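You operate a simulated robot arm through the tools that you are given. There is no shell and no other tool. Be economical: measure what you need, move in short steps, check, and stop when the job is done.

The job below is to be done with a simulated robot arm. You get a single attempt, and the scene is never put back.

JOB
Put one of the bottles from the top of the workbench on the white tile.
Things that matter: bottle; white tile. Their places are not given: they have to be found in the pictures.

The check looks at the end state, three seconds after you hand in, the way a careful person would. Anything else that was tipped, shoved, dropped, spilled or broken makes it a failure.

ROBOT AND FRAMES
A 7-joint arm with a two-finger parallel gripper, fixed in place. Base frame: the origin is at the foot of the arm, x ahead of it, y to its left, z up; the work surface is at about z = 0. Readings come in m, degrees, newtons and seconds.
With the tool pointing down near the work surface it reaches from about 0.24 to 0.62 m from the base axis. Its first joint turns from -66.0 to 66.0 degrees. Payload 2.6 kg.
The tool frame sits at the grasp point between the pads (the TCP): z along the fingers, y along the line on which they close. The tips reach 0.03 m beyond it. Largest opening 0.094 m; finger width 0.028, thickness 0.01; the body of the gripper, 0.05 by 0.096 m, starts 0.055 m behind the TCP.
Orientation is that of the tool frame in the base frame, as [roll, pitch, yaw] about the fixed x, y, z axes, in that order (R = Rz(yaw) Ry(pitch) Rx(roll)). With the fingers straight down and closing along the base's y, the tool's x points along the base's -x, its y along +y and its z along -z.

CONTROLS
- The arm moves only by the tool jog_arm. Its arguments are lists of equal length, an entry for each row: "turn": the turn, a rotation vector about the base's x, y, z in units of 8 degrees (1.0 is 8 degrees), a list of three; "offset": the shift along the base's x, y, z in units of 30 mm (1.0 is 30 mm), a list of three; "gripper": the finger opening in m, from 0 to 0.094. In form: {"turn": [[wx, wy, wz], ...], "offset": [[x, y, z], ...], "gripper": [gripper, ...]}. A call has 1 to 8 rows; each row shifts and turns the commanded pose from where the row before left it. A call with a number of a shift or a turn outside -1 to 1 is refused whole. Each row takes 0.2 s and may step no farther than 0.05 m and 8.6 degrees from the row before; otherwise, or with a gripper value out of range, the whole call is refused. A pose out of reach is approached as far as the arm can. The call stops where the force on the tool passes 40 N (or 10 N more than at its start, if that is more) or the arm is blocked; 0.2 s more then pass. Each finger travels about 0.072 m/s and halts on what it meets, pressing with about 25 N; the grip force reading is that of the motor and also rises with nothing between the fingers. The clock runs only during rows and for 0.2 s after the last one: add rows that do not move to give the fingers time. It gives the time, the measured TCP pose, the force on the tool (base axes), the opening and the grip force at its end, in the units of the frame above (readings bear some noise), and new pictures: "show" is both (left out), scene, wrist or none.
- Cameras (640 x 400 px; columns grow to the right, rows downward): "scene" is fixed at [0.0325, 0.4331, 0.5612]; the picture's right is [-0.80, -0.60, 0.00], its down [-0.38, 0.50, -0.78] and it looks along [0.47, -0.62, -0.63] (base axes); focal length 284 px, centre (320, 200). "wrist" rides on the gripper at [-0.037, 0, -0.058] in the tool frame; the picture's right is [0.00, -1.00, 0.00], its down [0.97, 0.00, -0.24] and it looks along [0.24, 0.00, 0.97] (tool axes); focal length 218 px, centre (320, 200).
- point_at(camera, pixels): there is no depth. For up to 12 entries [column, row, z] of the newest picture of that camera ("zoom" is the newest enlarged one), the place [x, y] in the base frame at which the ray of that pixel passes the height z, good to about 0.002 m. No time passes.
- inspect(camera, box): a new picture of the part [left, top, right, bottom] of that camera's present view, enlarged. No time passes.
- finish_job(): hands the job in; it is judged then, once.

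Keep the steps short. Do not move on a guess: measure, check each grasp and each placing, and mend mistakes. In all there are 60 turns and 120 pictures (those below and enlarged ones count). Leave the gripper open and the arm clear of the work at the hand-in unless told otherwise, and finish with a single line.

The tools are called after "Emit:" as a command line: name --argument value ..., lists and objects as JSON in quotes. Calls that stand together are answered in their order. jog_arm: Moves the arm, as the interface text tells. Its arguments: {"type":"object","properties":{"turn":{"type":"array","items":{"type":"array","items":{"type":"number"}}},"offset":{"type":"array","items":{"type":"array","items":{"type":"number"}}},"gripper":{"type":"array","items":{"type":"number"}},"show":{"type":"string","enum":["both","scene","wrist","none"]}},"required":["turn","offset","gripper"]} The other tools are called the same way: point_at (camera, pixels) gives the place at which the rays of pixels pass given heights; inspect (camera, box) takes an enlarged picture of a part of a camera's view; finish_job () hands the job in.

At the start:

```text
clock: 0.0
tool_pos: [0.4255, -0.0299, 0.3284]
tcp_rot: [-179.9, 0.0, -180.0]
wrist_force: [0.6, 0.1, 0.5]
gripper_width: 0.094
grip_force: 0.1
```

scene: 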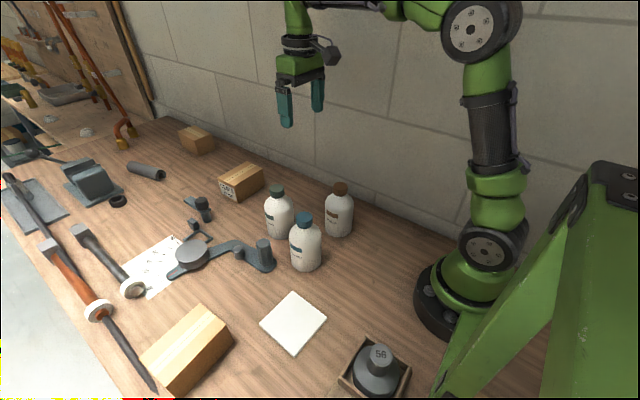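
wrist: 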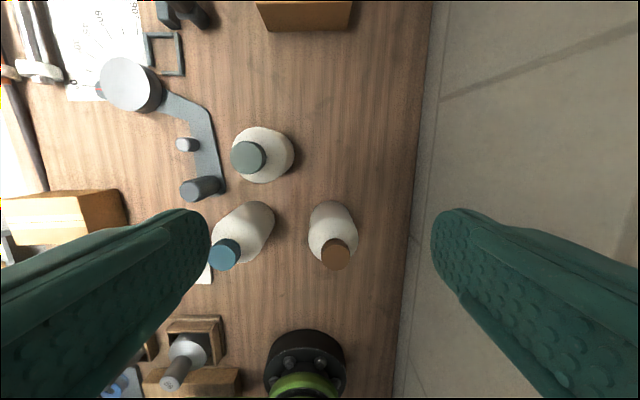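

I see three bottles (caps at about (276,190), (304,220), (340,188)) and a white tile at about (293,322). I'll enlarge that area and measure positions.

Emit:
inspect --camera "scene" --box '[220, 160, 420, 360]'

Emit:
point_at --camera "scene" --pixels '[[261, 322, 0.01], [292, 292, 0.01], [326, 320, 0.01], [294, 354, 0.01], [305, 271, 0], [278, 238, 0], [338, 236, 0], [304, 219, 0.12], [340, 187, 0.12], [276, 189, 0.12]]'

Emit:
point_at --camera "wrist" --pixels '[[225, 254, 0.12], [336, 254, 0.12], [248, 157, 0.12], [258, 208, 0], [328, 205, 0], [272, 152, 0]]'

```text
2.00 times, centred on (320, 260) of scene
```

zoom: 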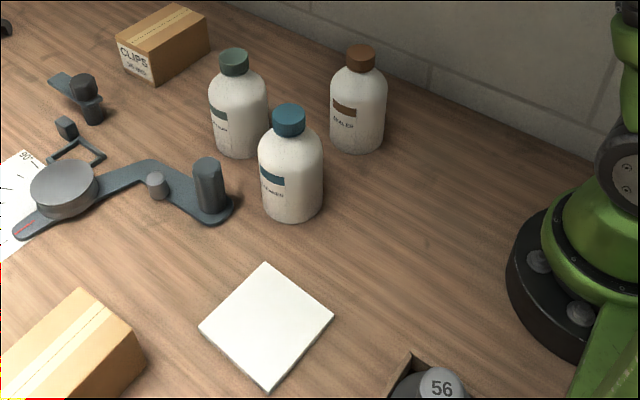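

```text
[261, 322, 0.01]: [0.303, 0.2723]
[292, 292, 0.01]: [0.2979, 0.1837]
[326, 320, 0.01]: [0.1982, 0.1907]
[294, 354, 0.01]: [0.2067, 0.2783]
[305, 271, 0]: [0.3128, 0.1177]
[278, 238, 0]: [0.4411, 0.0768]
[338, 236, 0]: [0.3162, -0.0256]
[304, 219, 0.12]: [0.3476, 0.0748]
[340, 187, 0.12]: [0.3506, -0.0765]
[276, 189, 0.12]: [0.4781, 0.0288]
```

```text
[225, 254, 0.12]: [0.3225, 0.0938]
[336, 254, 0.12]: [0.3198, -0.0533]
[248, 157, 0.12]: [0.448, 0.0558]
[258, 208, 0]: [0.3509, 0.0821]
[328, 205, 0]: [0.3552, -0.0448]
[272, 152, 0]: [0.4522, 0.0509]
```

Crossing the two views: blue cap is at about (0.333, 0.087) with its top near z 0.14, brown at (0.333, -0.051), green at (0.450, 0.048). The tile centre is about (0.252, 0.231). Blue is nearest the tile with a clear path, so I'll hover above it and measure again.

Emit:
jog_arm --turn '[[0, 0, 0], [0, 0, 0], [0, 0, 0], [0, 0, 0], [0, 0, 0], [0, 0, 0]]' --offset '[[-0.62, 0.78, -0.4], [-0.62, 0.78, -0.4], [-0.62, 0.78, -0.4], [-0.62, 0.78, -0.4], [-0.6, 0.78, -0.4], [0, 0, 0]]' --gripper '[0.094, 0.094, 0.094, 0.094, 0.094, 0.094]'

```text
clock: 1.4
tool_pos: [0.3336, 0.0854, 0.2678]
tcp_rot: [179.9, 0.0, 179.9]
wrist_force: [0.3, -0.5, 0.0]
gripper_width: 0.094
grip_force: 0.0
```

scene: 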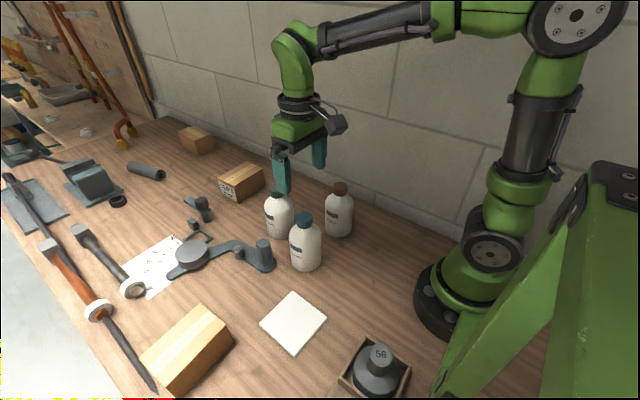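
wrist: 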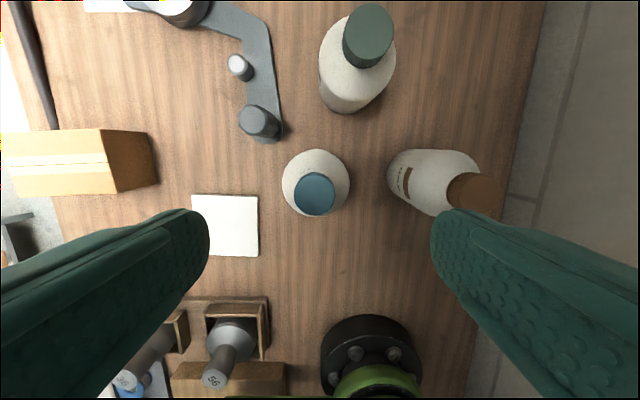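

The blue bottle now stands centrally in the wrist view, cap at (315,194). I'll measure its cap, the tool post at (262,122), the tile corners and the neighbours.

Emit:
inspect --camera "wrist" --box '[240, 100, 400, 260]'

Emit:
point_at --camera "wrist" --pixels '[[315, 194, 0.138], [294, 194, 0.138], [336, 194, 0.138], [282, 184, 0.08], [349, 184, 0.08], [316, 150, 0.0], [192, 195, 0.01], [257, 197, 0.01], [258, 257, 0.01], [195, 255, 0.01], [262, 140, 0.01], [258, 122, 0.05]]'

Emit:
point_at --camera "scene" --pixels '[[304, 219, 0.138], [263, 270, 0.0], [262, 243, 0.05], [290, 250, 0.05], [322, 250, 0.05], [306, 271, 0.0]]'

```text
2.50 times, centred on (320, 180) of wrist
```

zoom: 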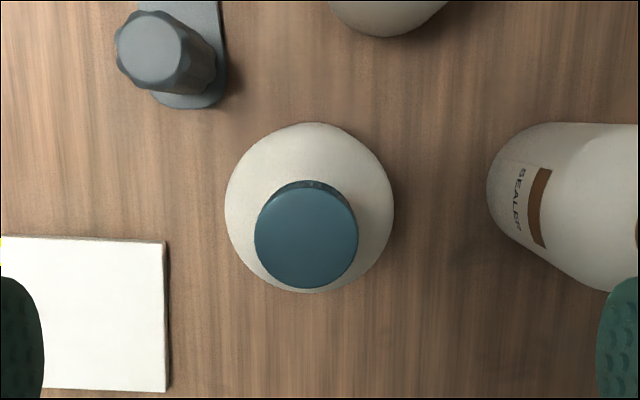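

```text
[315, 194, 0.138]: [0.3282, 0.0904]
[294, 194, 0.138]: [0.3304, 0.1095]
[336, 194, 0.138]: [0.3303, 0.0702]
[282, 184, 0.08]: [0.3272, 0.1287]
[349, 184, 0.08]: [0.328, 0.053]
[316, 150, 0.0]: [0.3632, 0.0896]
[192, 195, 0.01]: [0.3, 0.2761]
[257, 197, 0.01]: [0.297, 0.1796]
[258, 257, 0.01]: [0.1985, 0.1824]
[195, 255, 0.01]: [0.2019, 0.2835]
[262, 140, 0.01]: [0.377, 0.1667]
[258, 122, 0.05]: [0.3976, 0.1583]
```

```text
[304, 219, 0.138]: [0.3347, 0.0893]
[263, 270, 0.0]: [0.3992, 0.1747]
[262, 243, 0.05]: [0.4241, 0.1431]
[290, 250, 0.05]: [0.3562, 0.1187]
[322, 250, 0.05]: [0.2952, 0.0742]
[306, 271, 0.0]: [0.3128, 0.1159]
```

Bottle axis is about (0.330, 0.090), diameter about 0.07, and the tool post starts at x 0.377, clear of the fingers. I'll shift -4 mm in x and +5 mm in y, and come down to z ≈ 0.15.

Emit:
jog_arm --turn '[[0, 0, 0], [0, 0, 0], [0, 0, 0], [0, 0, 0], [0, 0, 0], [0, 0, 0], [0, 0, 0]]' --offset '[[-0.13, 0.16, 0], [0, 0, -0.8], [0, 0, -0.8], [0, 0, -0.8], [0, 0, -0.8], [0, 0, -0.7], [0, 0, 0]]' --gripper '[0.094, 0.094, 0.094, 0.094, 0.094, 0.094, 0.094]'

```text
clock: 3.0
tool_pos: [0.3298, 0.0907, 0.1507]
tcp_rot: [180.0, -0.1, 180.0]
wrist_force: [-0.1, -0.4, -0.1]
gripper_width: 0.0937
grip_force: 0.0
```

scene: 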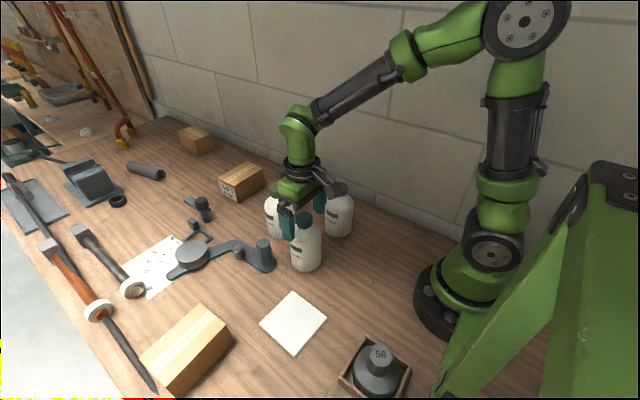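
wrist: 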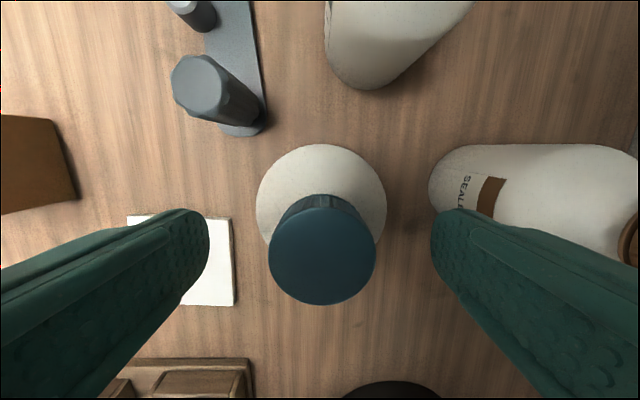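

Cap centre at (322,250) is centred between the fingers; its top is about z 0.14 from its size. I'll descend to TCP z ≈ 0.10, so the palm stays at 0.155 above the cap and the fingers straddle the body.

Emit:
jog_arm --turn '[[0, 0, 0], [0, 0, 0], [0, 0, 0], [0, 0, 0]]' --offset '[[0, 0, -0.6], [0, 0, -0.6], [0, 0, -0.48], [0, 0, 0]]' --gripper '[0.094, 0.094, 0.094, 0.094]'

```text
clock: 4.0
tool_pos: [0.3287, 0.0916, 0.1]
tcp_rot: [180.0, 0.0, -180.0]
wrist_force: [0.4, -0.2, 0.6]
gripper_width: 0.0938
grip_force: 0.1
```

scene: 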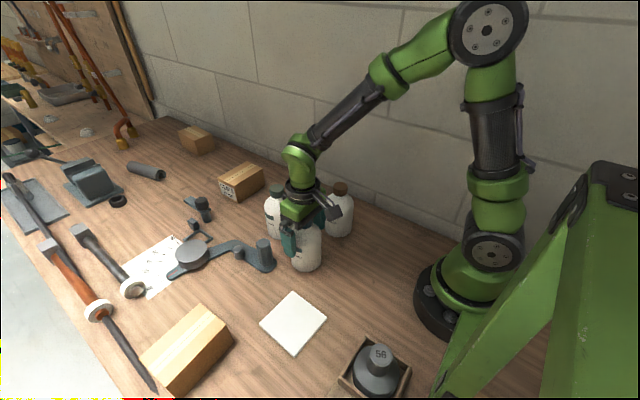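
wrist: 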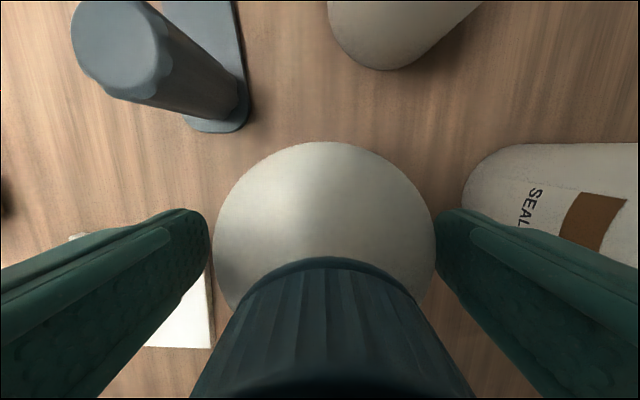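

No contact; the body centre at column 325 versus the finger middle at 320 means about 1.5 mm of offset. I'll correct that and close slowly.

Emit:
jog_arm --turn '[[0, 0, 0], [0, 0, 0], [0, 0, 0], [0, 0, 0], [0, 0, 0], [0, 0, 0]]' --offset '[[0, -0.05, 0], [0, 0, 0], [0, 0, 0], [0, 0, 0], [0, 0, 0], [0, 0, 0]]' --gripper '[0.086, 0.08, 0.074, 0.068, 0.06, 0.055]'

```text
clock: 5.4
tool_pos: [0.3287, 0.0901, 0.1009]
tcp_rot: [179.9, 0.0, 179.9]
wrist_force: [-0.1, 1.5, 0.1]
gripper_width: 0.0722
grip_force: 24.8
```

scene: 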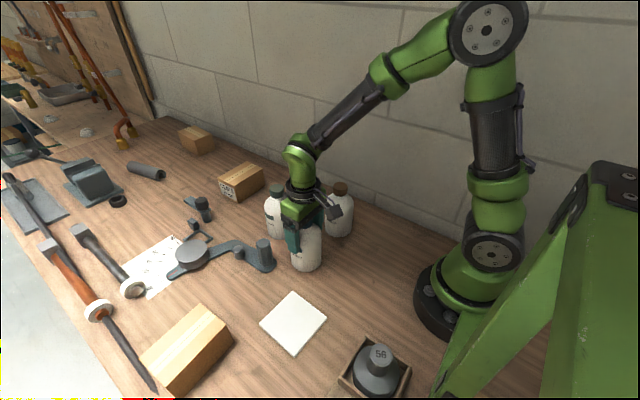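
wrist: 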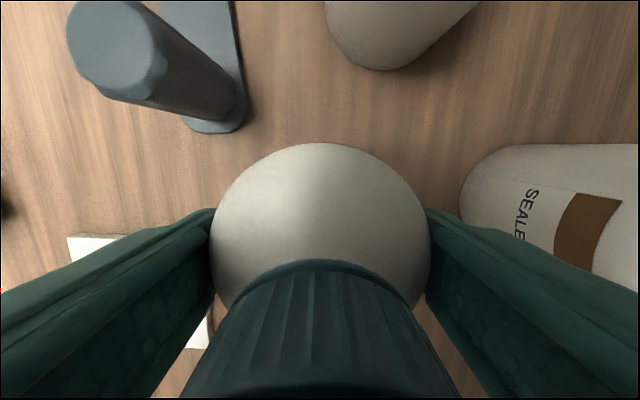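

The fingers halted at 0.072 m with 24.8 N: gripping. I'll lift about 40 mm gently and check.

Emit:
jog_arm --turn '[[0, 0, 0], [0, 0, 0], [0, 0, 0], [0, 0, 0], [0, 0, 0]]' --offset '[[0, 0, 0.15], [0, 0, 0.3], [0, 0, 0.4], [0, 0, 0.5], [0, 0, 0]]' --gripper '[0.055, 0.055, 0.055, 0.055, 0.055]'

```text
clock: 6.6
tool_pos: [0.3292, 0.0881, 0.1422]
tcp_rot: [-179.9, 0.0, -180.0]
wrist_force: [0.3, 0.5, -1.1]
gripper_width: 0.0553
grip_force: 0.1
```

scene: 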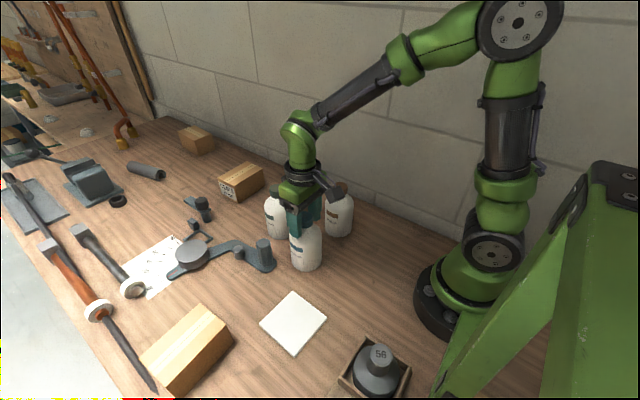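
wrist: 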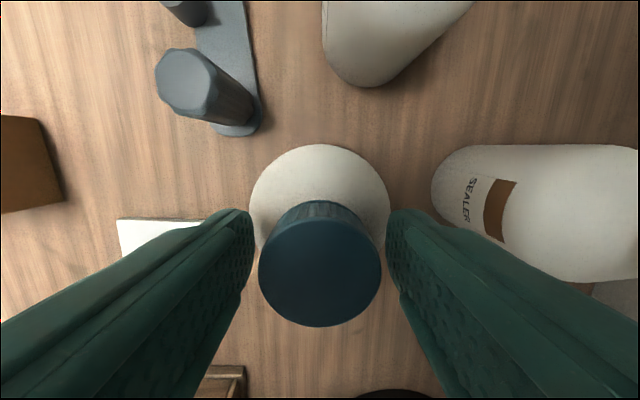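

The grip slipped off upward: opening 0.0553, and the bottle is still standing. I was on the sloping shoulder. I'll look closely at its profile to choose a better grip.

Emit:
inspect --camera "scene" --box '[255, 160, 365, 280]'

Emit:
inspect --camera "wrist" --box '[200, 120, 440, 360]'

Emit:
point_at --camera "wrist" --pixels '[[259, 265, 0.14], [381, 265, 0.14], [320, 264, 0.14]]'

```text
3.33 times, centred on (310, 220) of scene
```

zoom: 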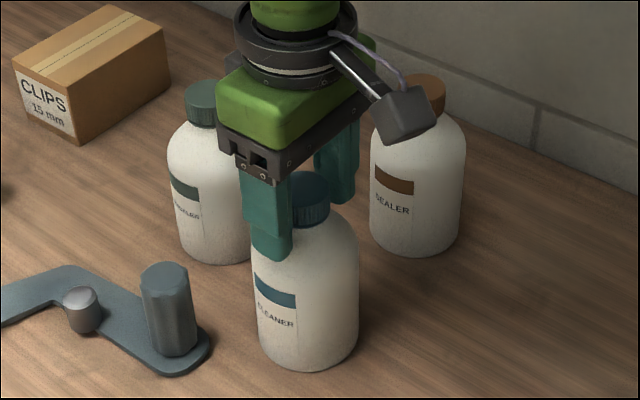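

```text
1.67 times, centred on (320, 240) of wrist
```

zoom: 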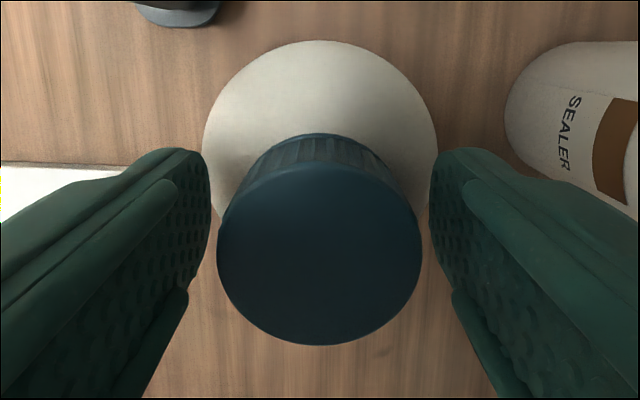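

```text
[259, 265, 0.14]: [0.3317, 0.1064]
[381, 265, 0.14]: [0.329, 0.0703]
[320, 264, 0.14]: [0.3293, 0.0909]
```

The shoulder is rounded from about z 0.075 up, so a vertical grip there slides. The cap (0.037 m wide, z ≈ 0.113–0.14) has vertical ridged sides and sits right between the fingers now. I'll rise 2 mm and close on the cap.

Emit:
jog_arm --turn '[[0, 0, 0], [0, 0, 0], [0, 0, 0], [0, 0, 0], [0, 0, 0], [0, 0, 0]]' --offset '[[0, 0.05, 0.05], [0, 0, 0], [0, 0, 0], [0, 0, 0], [0, 0, 0], [0, 0, 0]]' --gripper '[0.052, 0.046, 0.04, 0.034, 0.028, 0.02]'

Emit:
inspect --camera "scene" --box '[255, 160, 365, 280]'

```text
clock: 8.0
tool_pos: [0.3298, 0.0909, 0.1431]
tcp_rot: [-180.0, 0.0, 180.0]
wrist_force: [-2.1, -4.5, 20.9]
gripper_width: 0.0419
grip_force: 24.6
```

scene: 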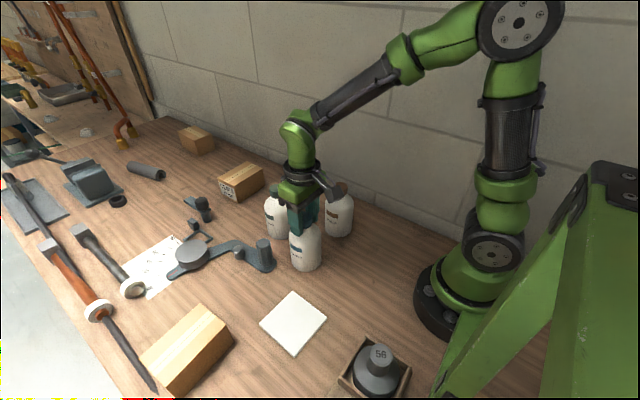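
wrist: 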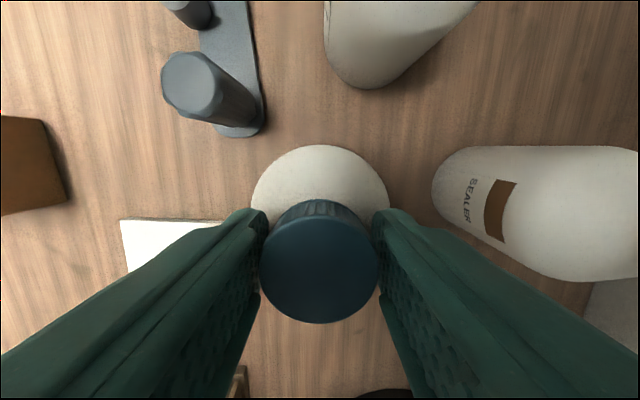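

```text
3.33 times, centred on (310, 220) of scene
```

zoom: 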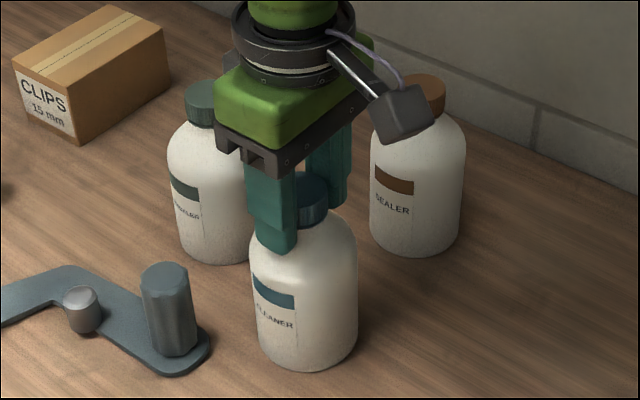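

The reading of +21 N in z and 0.042 opening says the tips are wedged on the shoulder under the cap. I'll open a little, rise 7 mm, and close again.

Emit:
jog_arm --turn '[[0, 0, 0], [0, 0, 0], [0, 0, 0], [0, 0, 0], [0, 0, 0], [0, 0, 0], [0, 0, 0], [0, 0, 0]]' --offset '[[0, 0, 0], [0, 0, 0.24], [0, 0, 0], [0, 0, 0], [0, 0, 0], [0, 0, 0], [0, 0, 0], [0, 0, 0]]' --gripper '[0.055, 0.055, 0.055, 0.048, 0.042, 0.036, 0.028, 0.02]'

Emit:
inspect --camera "scene" --box '[255, 160, 365, 280]'

```text
clock: 9.8
tool_pos: [0.3298, 0.0913, 0.1504]
tcp_rot: [-179.9, 0.0, 179.9]
wrist_force: [-0.3, -2.6, 5.2]
gripper_width: 0.0352
grip_force: 24.8
```

scene: 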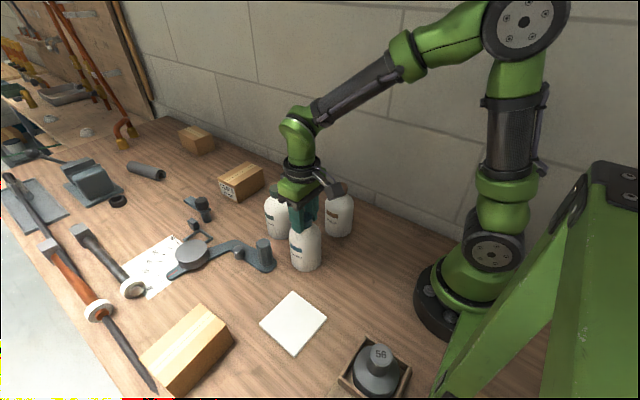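
wrist: 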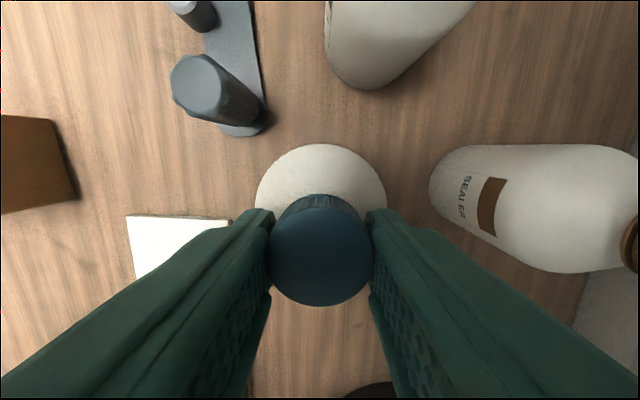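

```text
3.33 times, centred on (310, 220) of scene
```

zoom: 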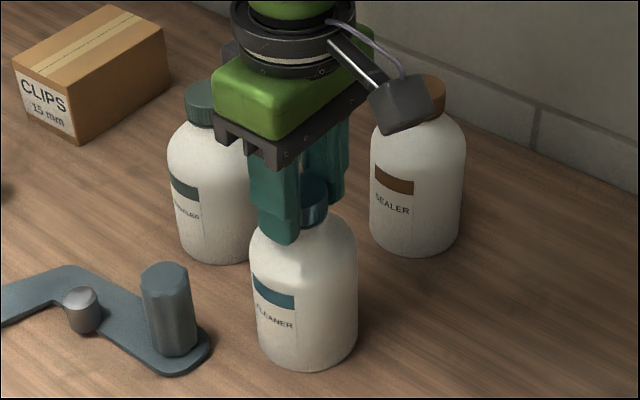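

Opening 0.035 matches the cap, both pads on it at (272,260) and (372,260). I'll test with a small 8 mm lift.

Emit:
jog_arm --turn '[[0, 0, 0], [0, 0, 0], [0, 0, 0], [0, 0, 0], [0, 0, 0]]' --offset '[[0, 0, 0.05], [0, 0, 0.07], [0, 0, 0.07], [0, 0, 0.08], [0, 0, 0]]' --gripper '[0.02, 0.02, 0.02, 0.02, 0.02]'

Emit:
inspect --camera "scene" --box '[255, 160, 365, 280]'

```text
clock: 11.0
tool_pos: [0.3286, 0.0907, 0.1588]
tcp_rot: [179.9, 0.0, 179.9]
wrist_force: [0.5, 0.0, -4.5]
gripper_width: 0.035
grip_force: 24.9
```

scene: 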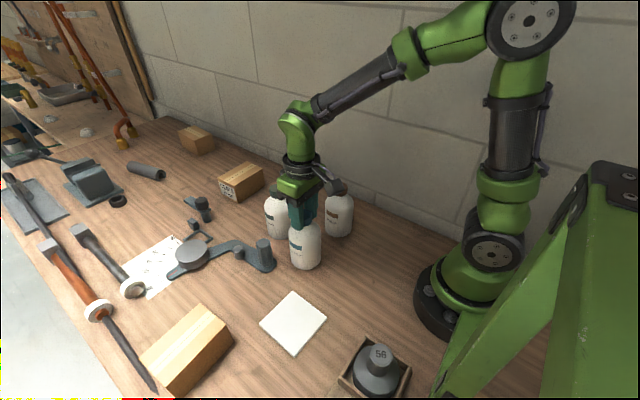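
wrist: 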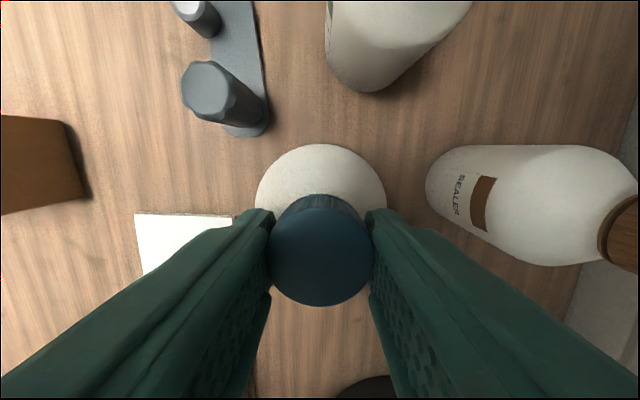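

```text
3.33 times, centred on (310, 220) of scene
```

zoom: 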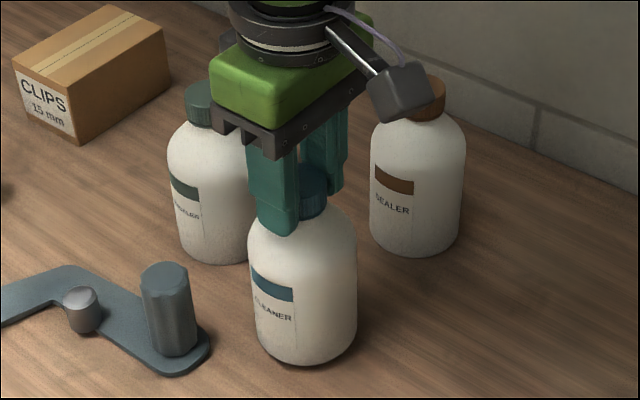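

It holds: opening still 0.035, force -4.5 N, bottle risen with the hand. I'll lift 45 mm more, then go part of the way to the tile.

Emit:
jog_arm --turn '[[0, 0, 0], [0, 0, 0], [0, 0, 0], [0, 0, 0], [0, 0, 0], [0, 0, 0], [0, 0, 0], [0, 0, 0]]' --offset '[[0, 0, 0.3], [0, 0, 0.4], [0, 0, 0.4], [0, 0, 0.4], [-0.2, 0.35, 0], [-0.35, 0.6, 0], [-0.35, 0.6, 0], [-0.2, 0.35, 0]]' --gripper '[0.02, 0.02, 0.02, 0.02, 0.02, 0.02, 0.02, 0.02]' --show "scene"

```text
clock: 12.8
tool_pos: [0.2964, 0.1479, 0.2026]
tcp_rot: [180.0, 0.2, 179.9]
wrist_force: [-0.6, 0.2, -3.4]
gripper_width: 0.035
grip_force: 25.2
```

scene: 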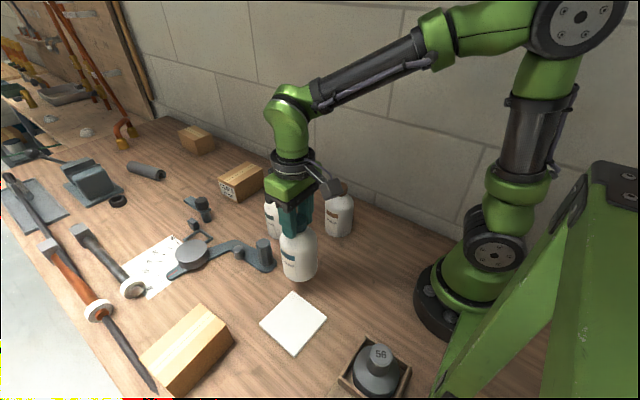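

Still held, hanging upright. The remaining shift to the tile centre is about (-0.046, +0.083).

Emit:
jog_arm --turn '[[0, 0, 0], [0, 0, 0], [0, 0, 0], [0, 0, 0], [0, 0, 0], [0, 0, 0], [0, 0, 0], [0, 0, 0]]' --offset '[[-0.2, 0.37, 0], [-0.33, 0.6, 0], [-0.33, 0.6, 0], [-0.33, 0.6, 0], [-0.2, 0.37, 0], [-0.14, 0.23, 0], [0, 0, 0], [0, 0, 0]]' --gripper '[0.02, 0.02, 0.02, 0.02, 0.02, 0.02, 0.02, 0.02]'

Emit:
inspect --camera "scene" --box '[220, 200, 380, 380]'

```text
clock: 14.6
tool_pos: [0.2498, 0.2313, 0.2018]
tcp_rot: [179.9, 0.0, 180.0]
wrist_force: [-0.4, 0.2, -4.1]
gripper_width: 0.0351
grip_force: 25.1
```

scene: 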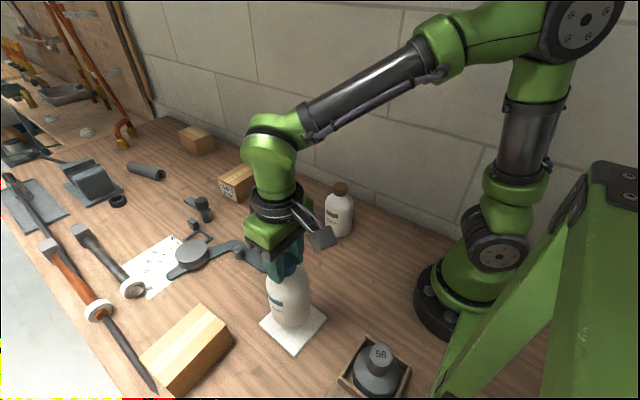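
wrist: 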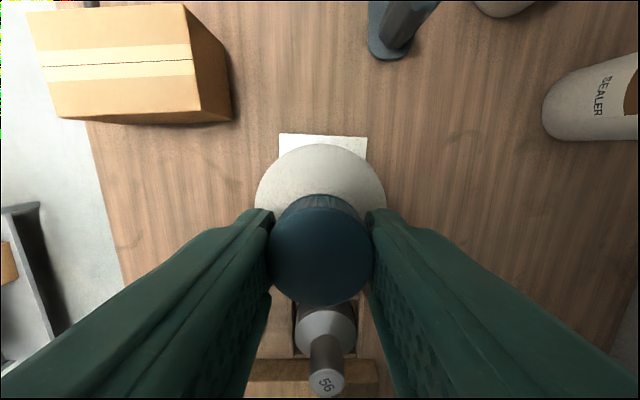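

```text
2.22 times, centred on (300, 290) of scene
```

zoom: 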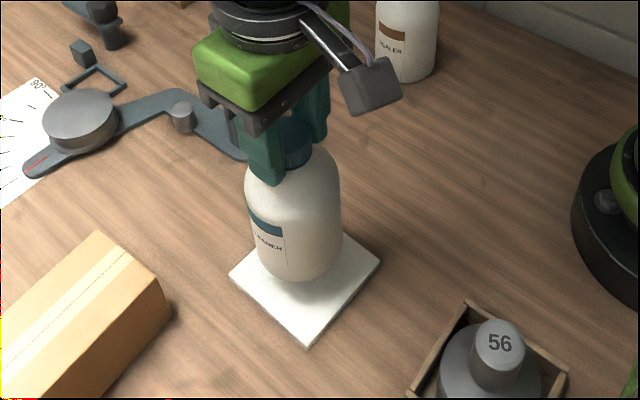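

The bottle hangs over the tile (visible tile edge at columns 279–367, middle 323). Its bottom is at about z 0.052. I'll lower 34 mm, then creep in 1.5 mm steps.

Emit:
jog_arm --turn '[[0, 0, 0], [0, 0, 0], [0, 0, 0], [0, 0, 0], [0, 0, 0]]' --offset '[[0, 0, -0.3], [0, 0, -0.35], [0, 0, -0.3], [0, 0, -0.18], [0, 0, 0]]' --gripper '[0.02, 0.02, 0.02, 0.02, 0.02]' --show "none"

Emit:
inspect --camera "scene" --box '[240, 240, 350, 360]'

```text
clock: 15.8
tool_pos: [0.251, 0.2315, 0.1686]
tcp_rot: [-180.0, 0.0, 180.0]
wrist_force: [-0.5, -0.6, -4.9]
gripper_width: 0.0352
grip_force: 24.9
```

```text
3.33 times, centred on (295, 300) of scene
```

zoom: 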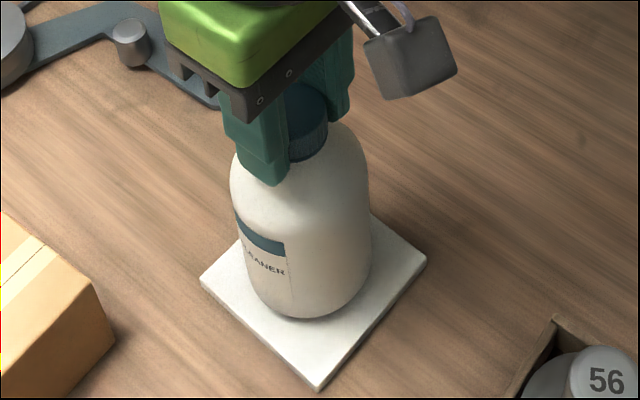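

About 8 mm above the tile. I'll check the footprint against the tile edges before the last creep.

Emit:
point_at --camera "zoom" --pixels '[[315, 321, 0.018], [200, 278, 0.009], [426, 260, 0.009], [318, 382, 0.009], [253, 290, 0.022], [370, 278, 0.022]]'

```text
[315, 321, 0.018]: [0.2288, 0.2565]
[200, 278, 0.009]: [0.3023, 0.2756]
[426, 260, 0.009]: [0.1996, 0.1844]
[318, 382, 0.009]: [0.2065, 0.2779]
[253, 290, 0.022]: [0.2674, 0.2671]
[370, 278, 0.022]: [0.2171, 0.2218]
```

Footprint centre works out at about (0.251, 0.228): well centred. Creeping down now to about z 0.161.

Emit:
jog_arm --turn '[[0, 0, 0], [0, 0, 0], [0, 0, 0], [0, 0, 0], [0, 0, 0]]' --offset '[[0, 0, -0.08], [0, 0, -0.06], [0, 0, -0.06], [0, 0, -0.04], [0, 0, 0]]' --gripper '[0.02, 0.02, 0.02, 0.02, 0.02]' --show "none"

```text
clock: 17.0
tool_pos: [0.2505, 0.2316, 0.1606]
tcp_rot: [179.9, -0.1, 180.0]
wrist_force: [-0.6, 1.0, -4.0]
gripper_width: 0.0354
grip_force: 25.2
```

Still carrying (-4.0 N), no contact yet. One more millimetre.

Emit:
jog_arm --turn '[[0, 0, 0], [0, 0, 0]]' --offset '[[0, 0, -0.04], [0, 0, 0]]' --gripper '[0.02, 0.02]' --show "none"

```text
clock: 17.6
tool_pos: [0.2509, 0.2312, 0.1599]
tcp_rot: [-180.0, 0.0, -180.0]
wrist_force: [-0.1, -0.4, -2.5]
gripper_width: 0.0351
grip_force: 24.8
```

The load is easing (-2.5 N), so contact is starting. Another millimetre.

Emit:
jog_arm --turn '[[0, 0, 0], [0, 0, 0]]' --offset '[[0, 0, -0.04], [0, 0, 0]]' --gripper '[0.02, 0.02]'

Emit:
inspect --camera "scene" --box '[240, 240, 350, 360]'

```text
clock: 18.2
tool_pos: [0.2517, 0.231, 0.1601]
tcp_rot: [179.9, 0.2, -179.9]
wrist_force: [-4.7, -4.3, 18.3]
gripper_width: 0.0352
grip_force: 25.4
```

scene: 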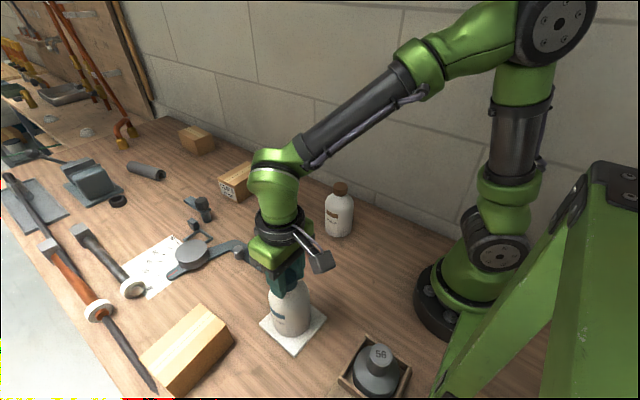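
wrist: 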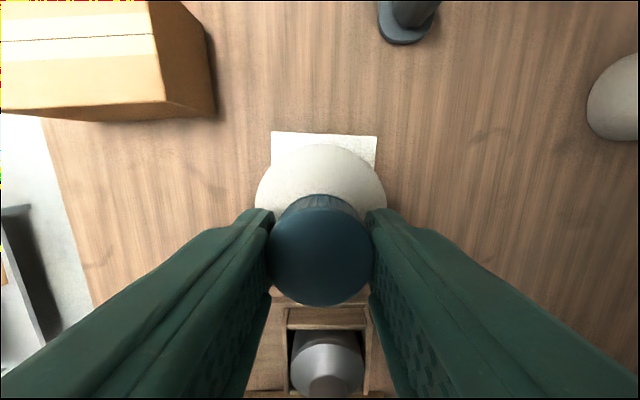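

```text
3.33 times, centred on (295, 300) of scene
```

zoom: 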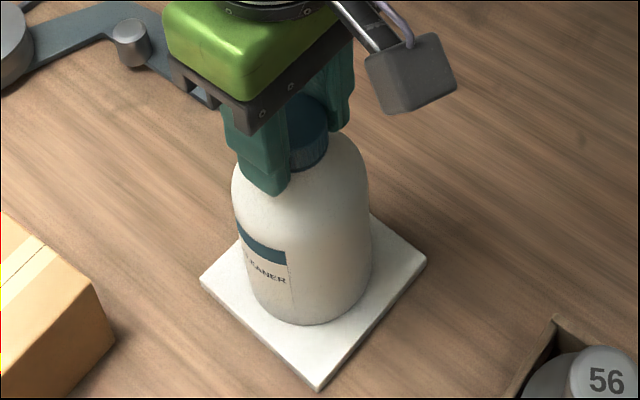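

The bottle stands on the tile, pressed with 18 N. I'll ease up slightly to unload it, then open gently.

Emit:
jog_arm --turn '[[0, 0, 0], [0, 0, 0], [0, 0, 0], [0, 0, 0], [0, 0, 0], [0, 0, 0]]' --offset '[[0, 0, 0.03], [0, 0, 0], [0, 0, 0], [0, 0, 0], [0, 0, 0], [0, 0, 0]]' --gripper '[0.02, 0.034, 0.04, 0.05, 0.06, 0.07]'

```text
clock: 19.6
tool_pos: [0.25, 0.2311, 0.1605]
tcp_rot: [-180.0, 0.0, -180.0]
wrist_force: [-0.1, 0.2, -0.8]
gripper_width: 0.0702
grip_force: 0.0
```

scene: 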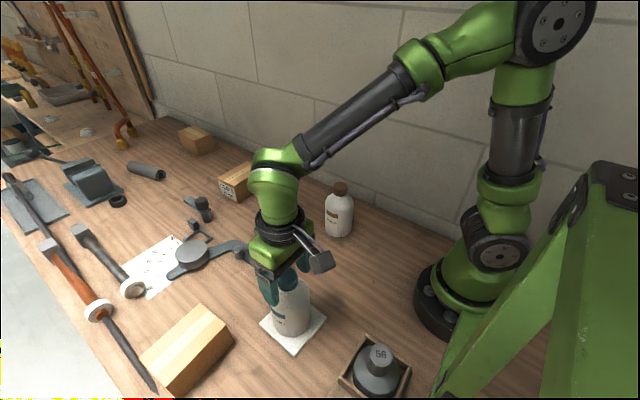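
wrist: 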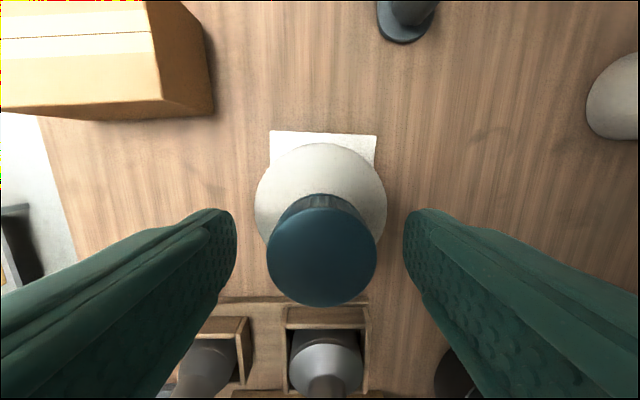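

Released, and the bottle stands upright with the fingers clear of the cap. I'll raise straight up and open fully.

Emit:
jog_arm --turn '[[0, 0, 0], [0, 0, 0], [0, 0, 0], [0, 0, 0], [0, 0, 0], [0, 0, 0], [0, 0, 0]]' --offset '[[0, 0, 0.3], [0, 0, 0.7], [0, 0, 0.9], [0, 0, 0.9], [0, 0, 0.9], [0, 0, 0.6], [0, 0, 0]]' --gripper '[0.08, 0.09, 0.094, 0.094, 0.094, 0.094, 0.094]'

Emit:
inspect --camera "scene" --box '[200, 160, 400, 360]'

```text
clock: 21.2
tool_pos: [0.2513, 0.2311, 0.289]
tcp_rot: [180.0, 0.0, 180.0]
wrist_force: [-0.2, 0.8, -0.2]
gripper_width: 0.0941
grip_force: 0.0
```

scene: 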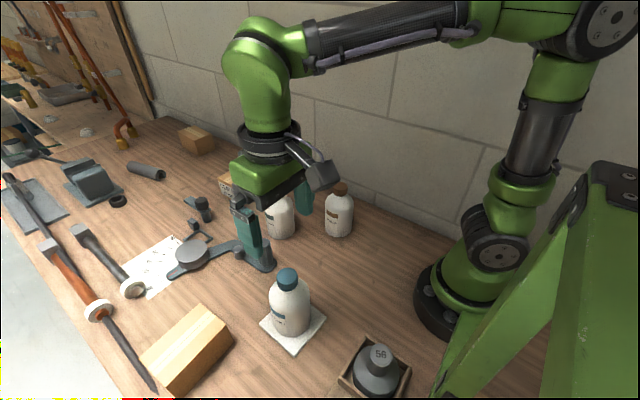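
wrist: 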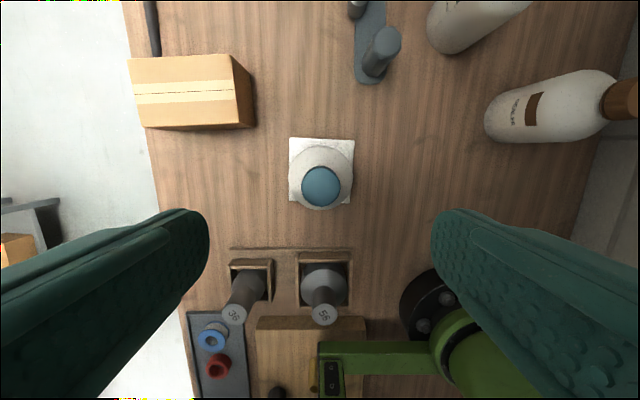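

```text
2.00 times, centred on (300, 260) of scene
```

zoom: 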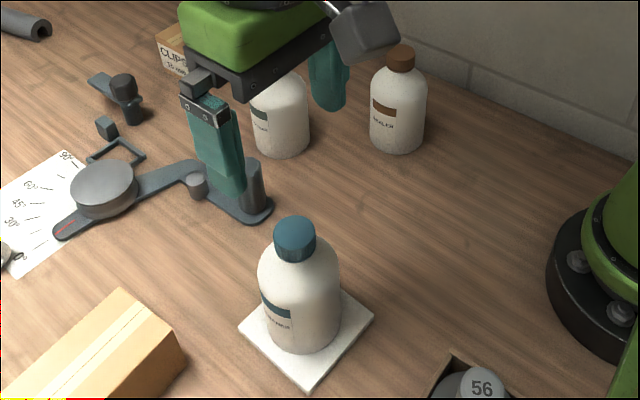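

The bottle stands upright and centred on the white tile, nothing else has moved, and the gripper is open and clear. Handing in.

Emit:
finish_job

```text
The job is handed in.
```

The blue-capped bottle is standing upright on the white tile, nothing else was disturbed, and the arm is clear with the gripper open.
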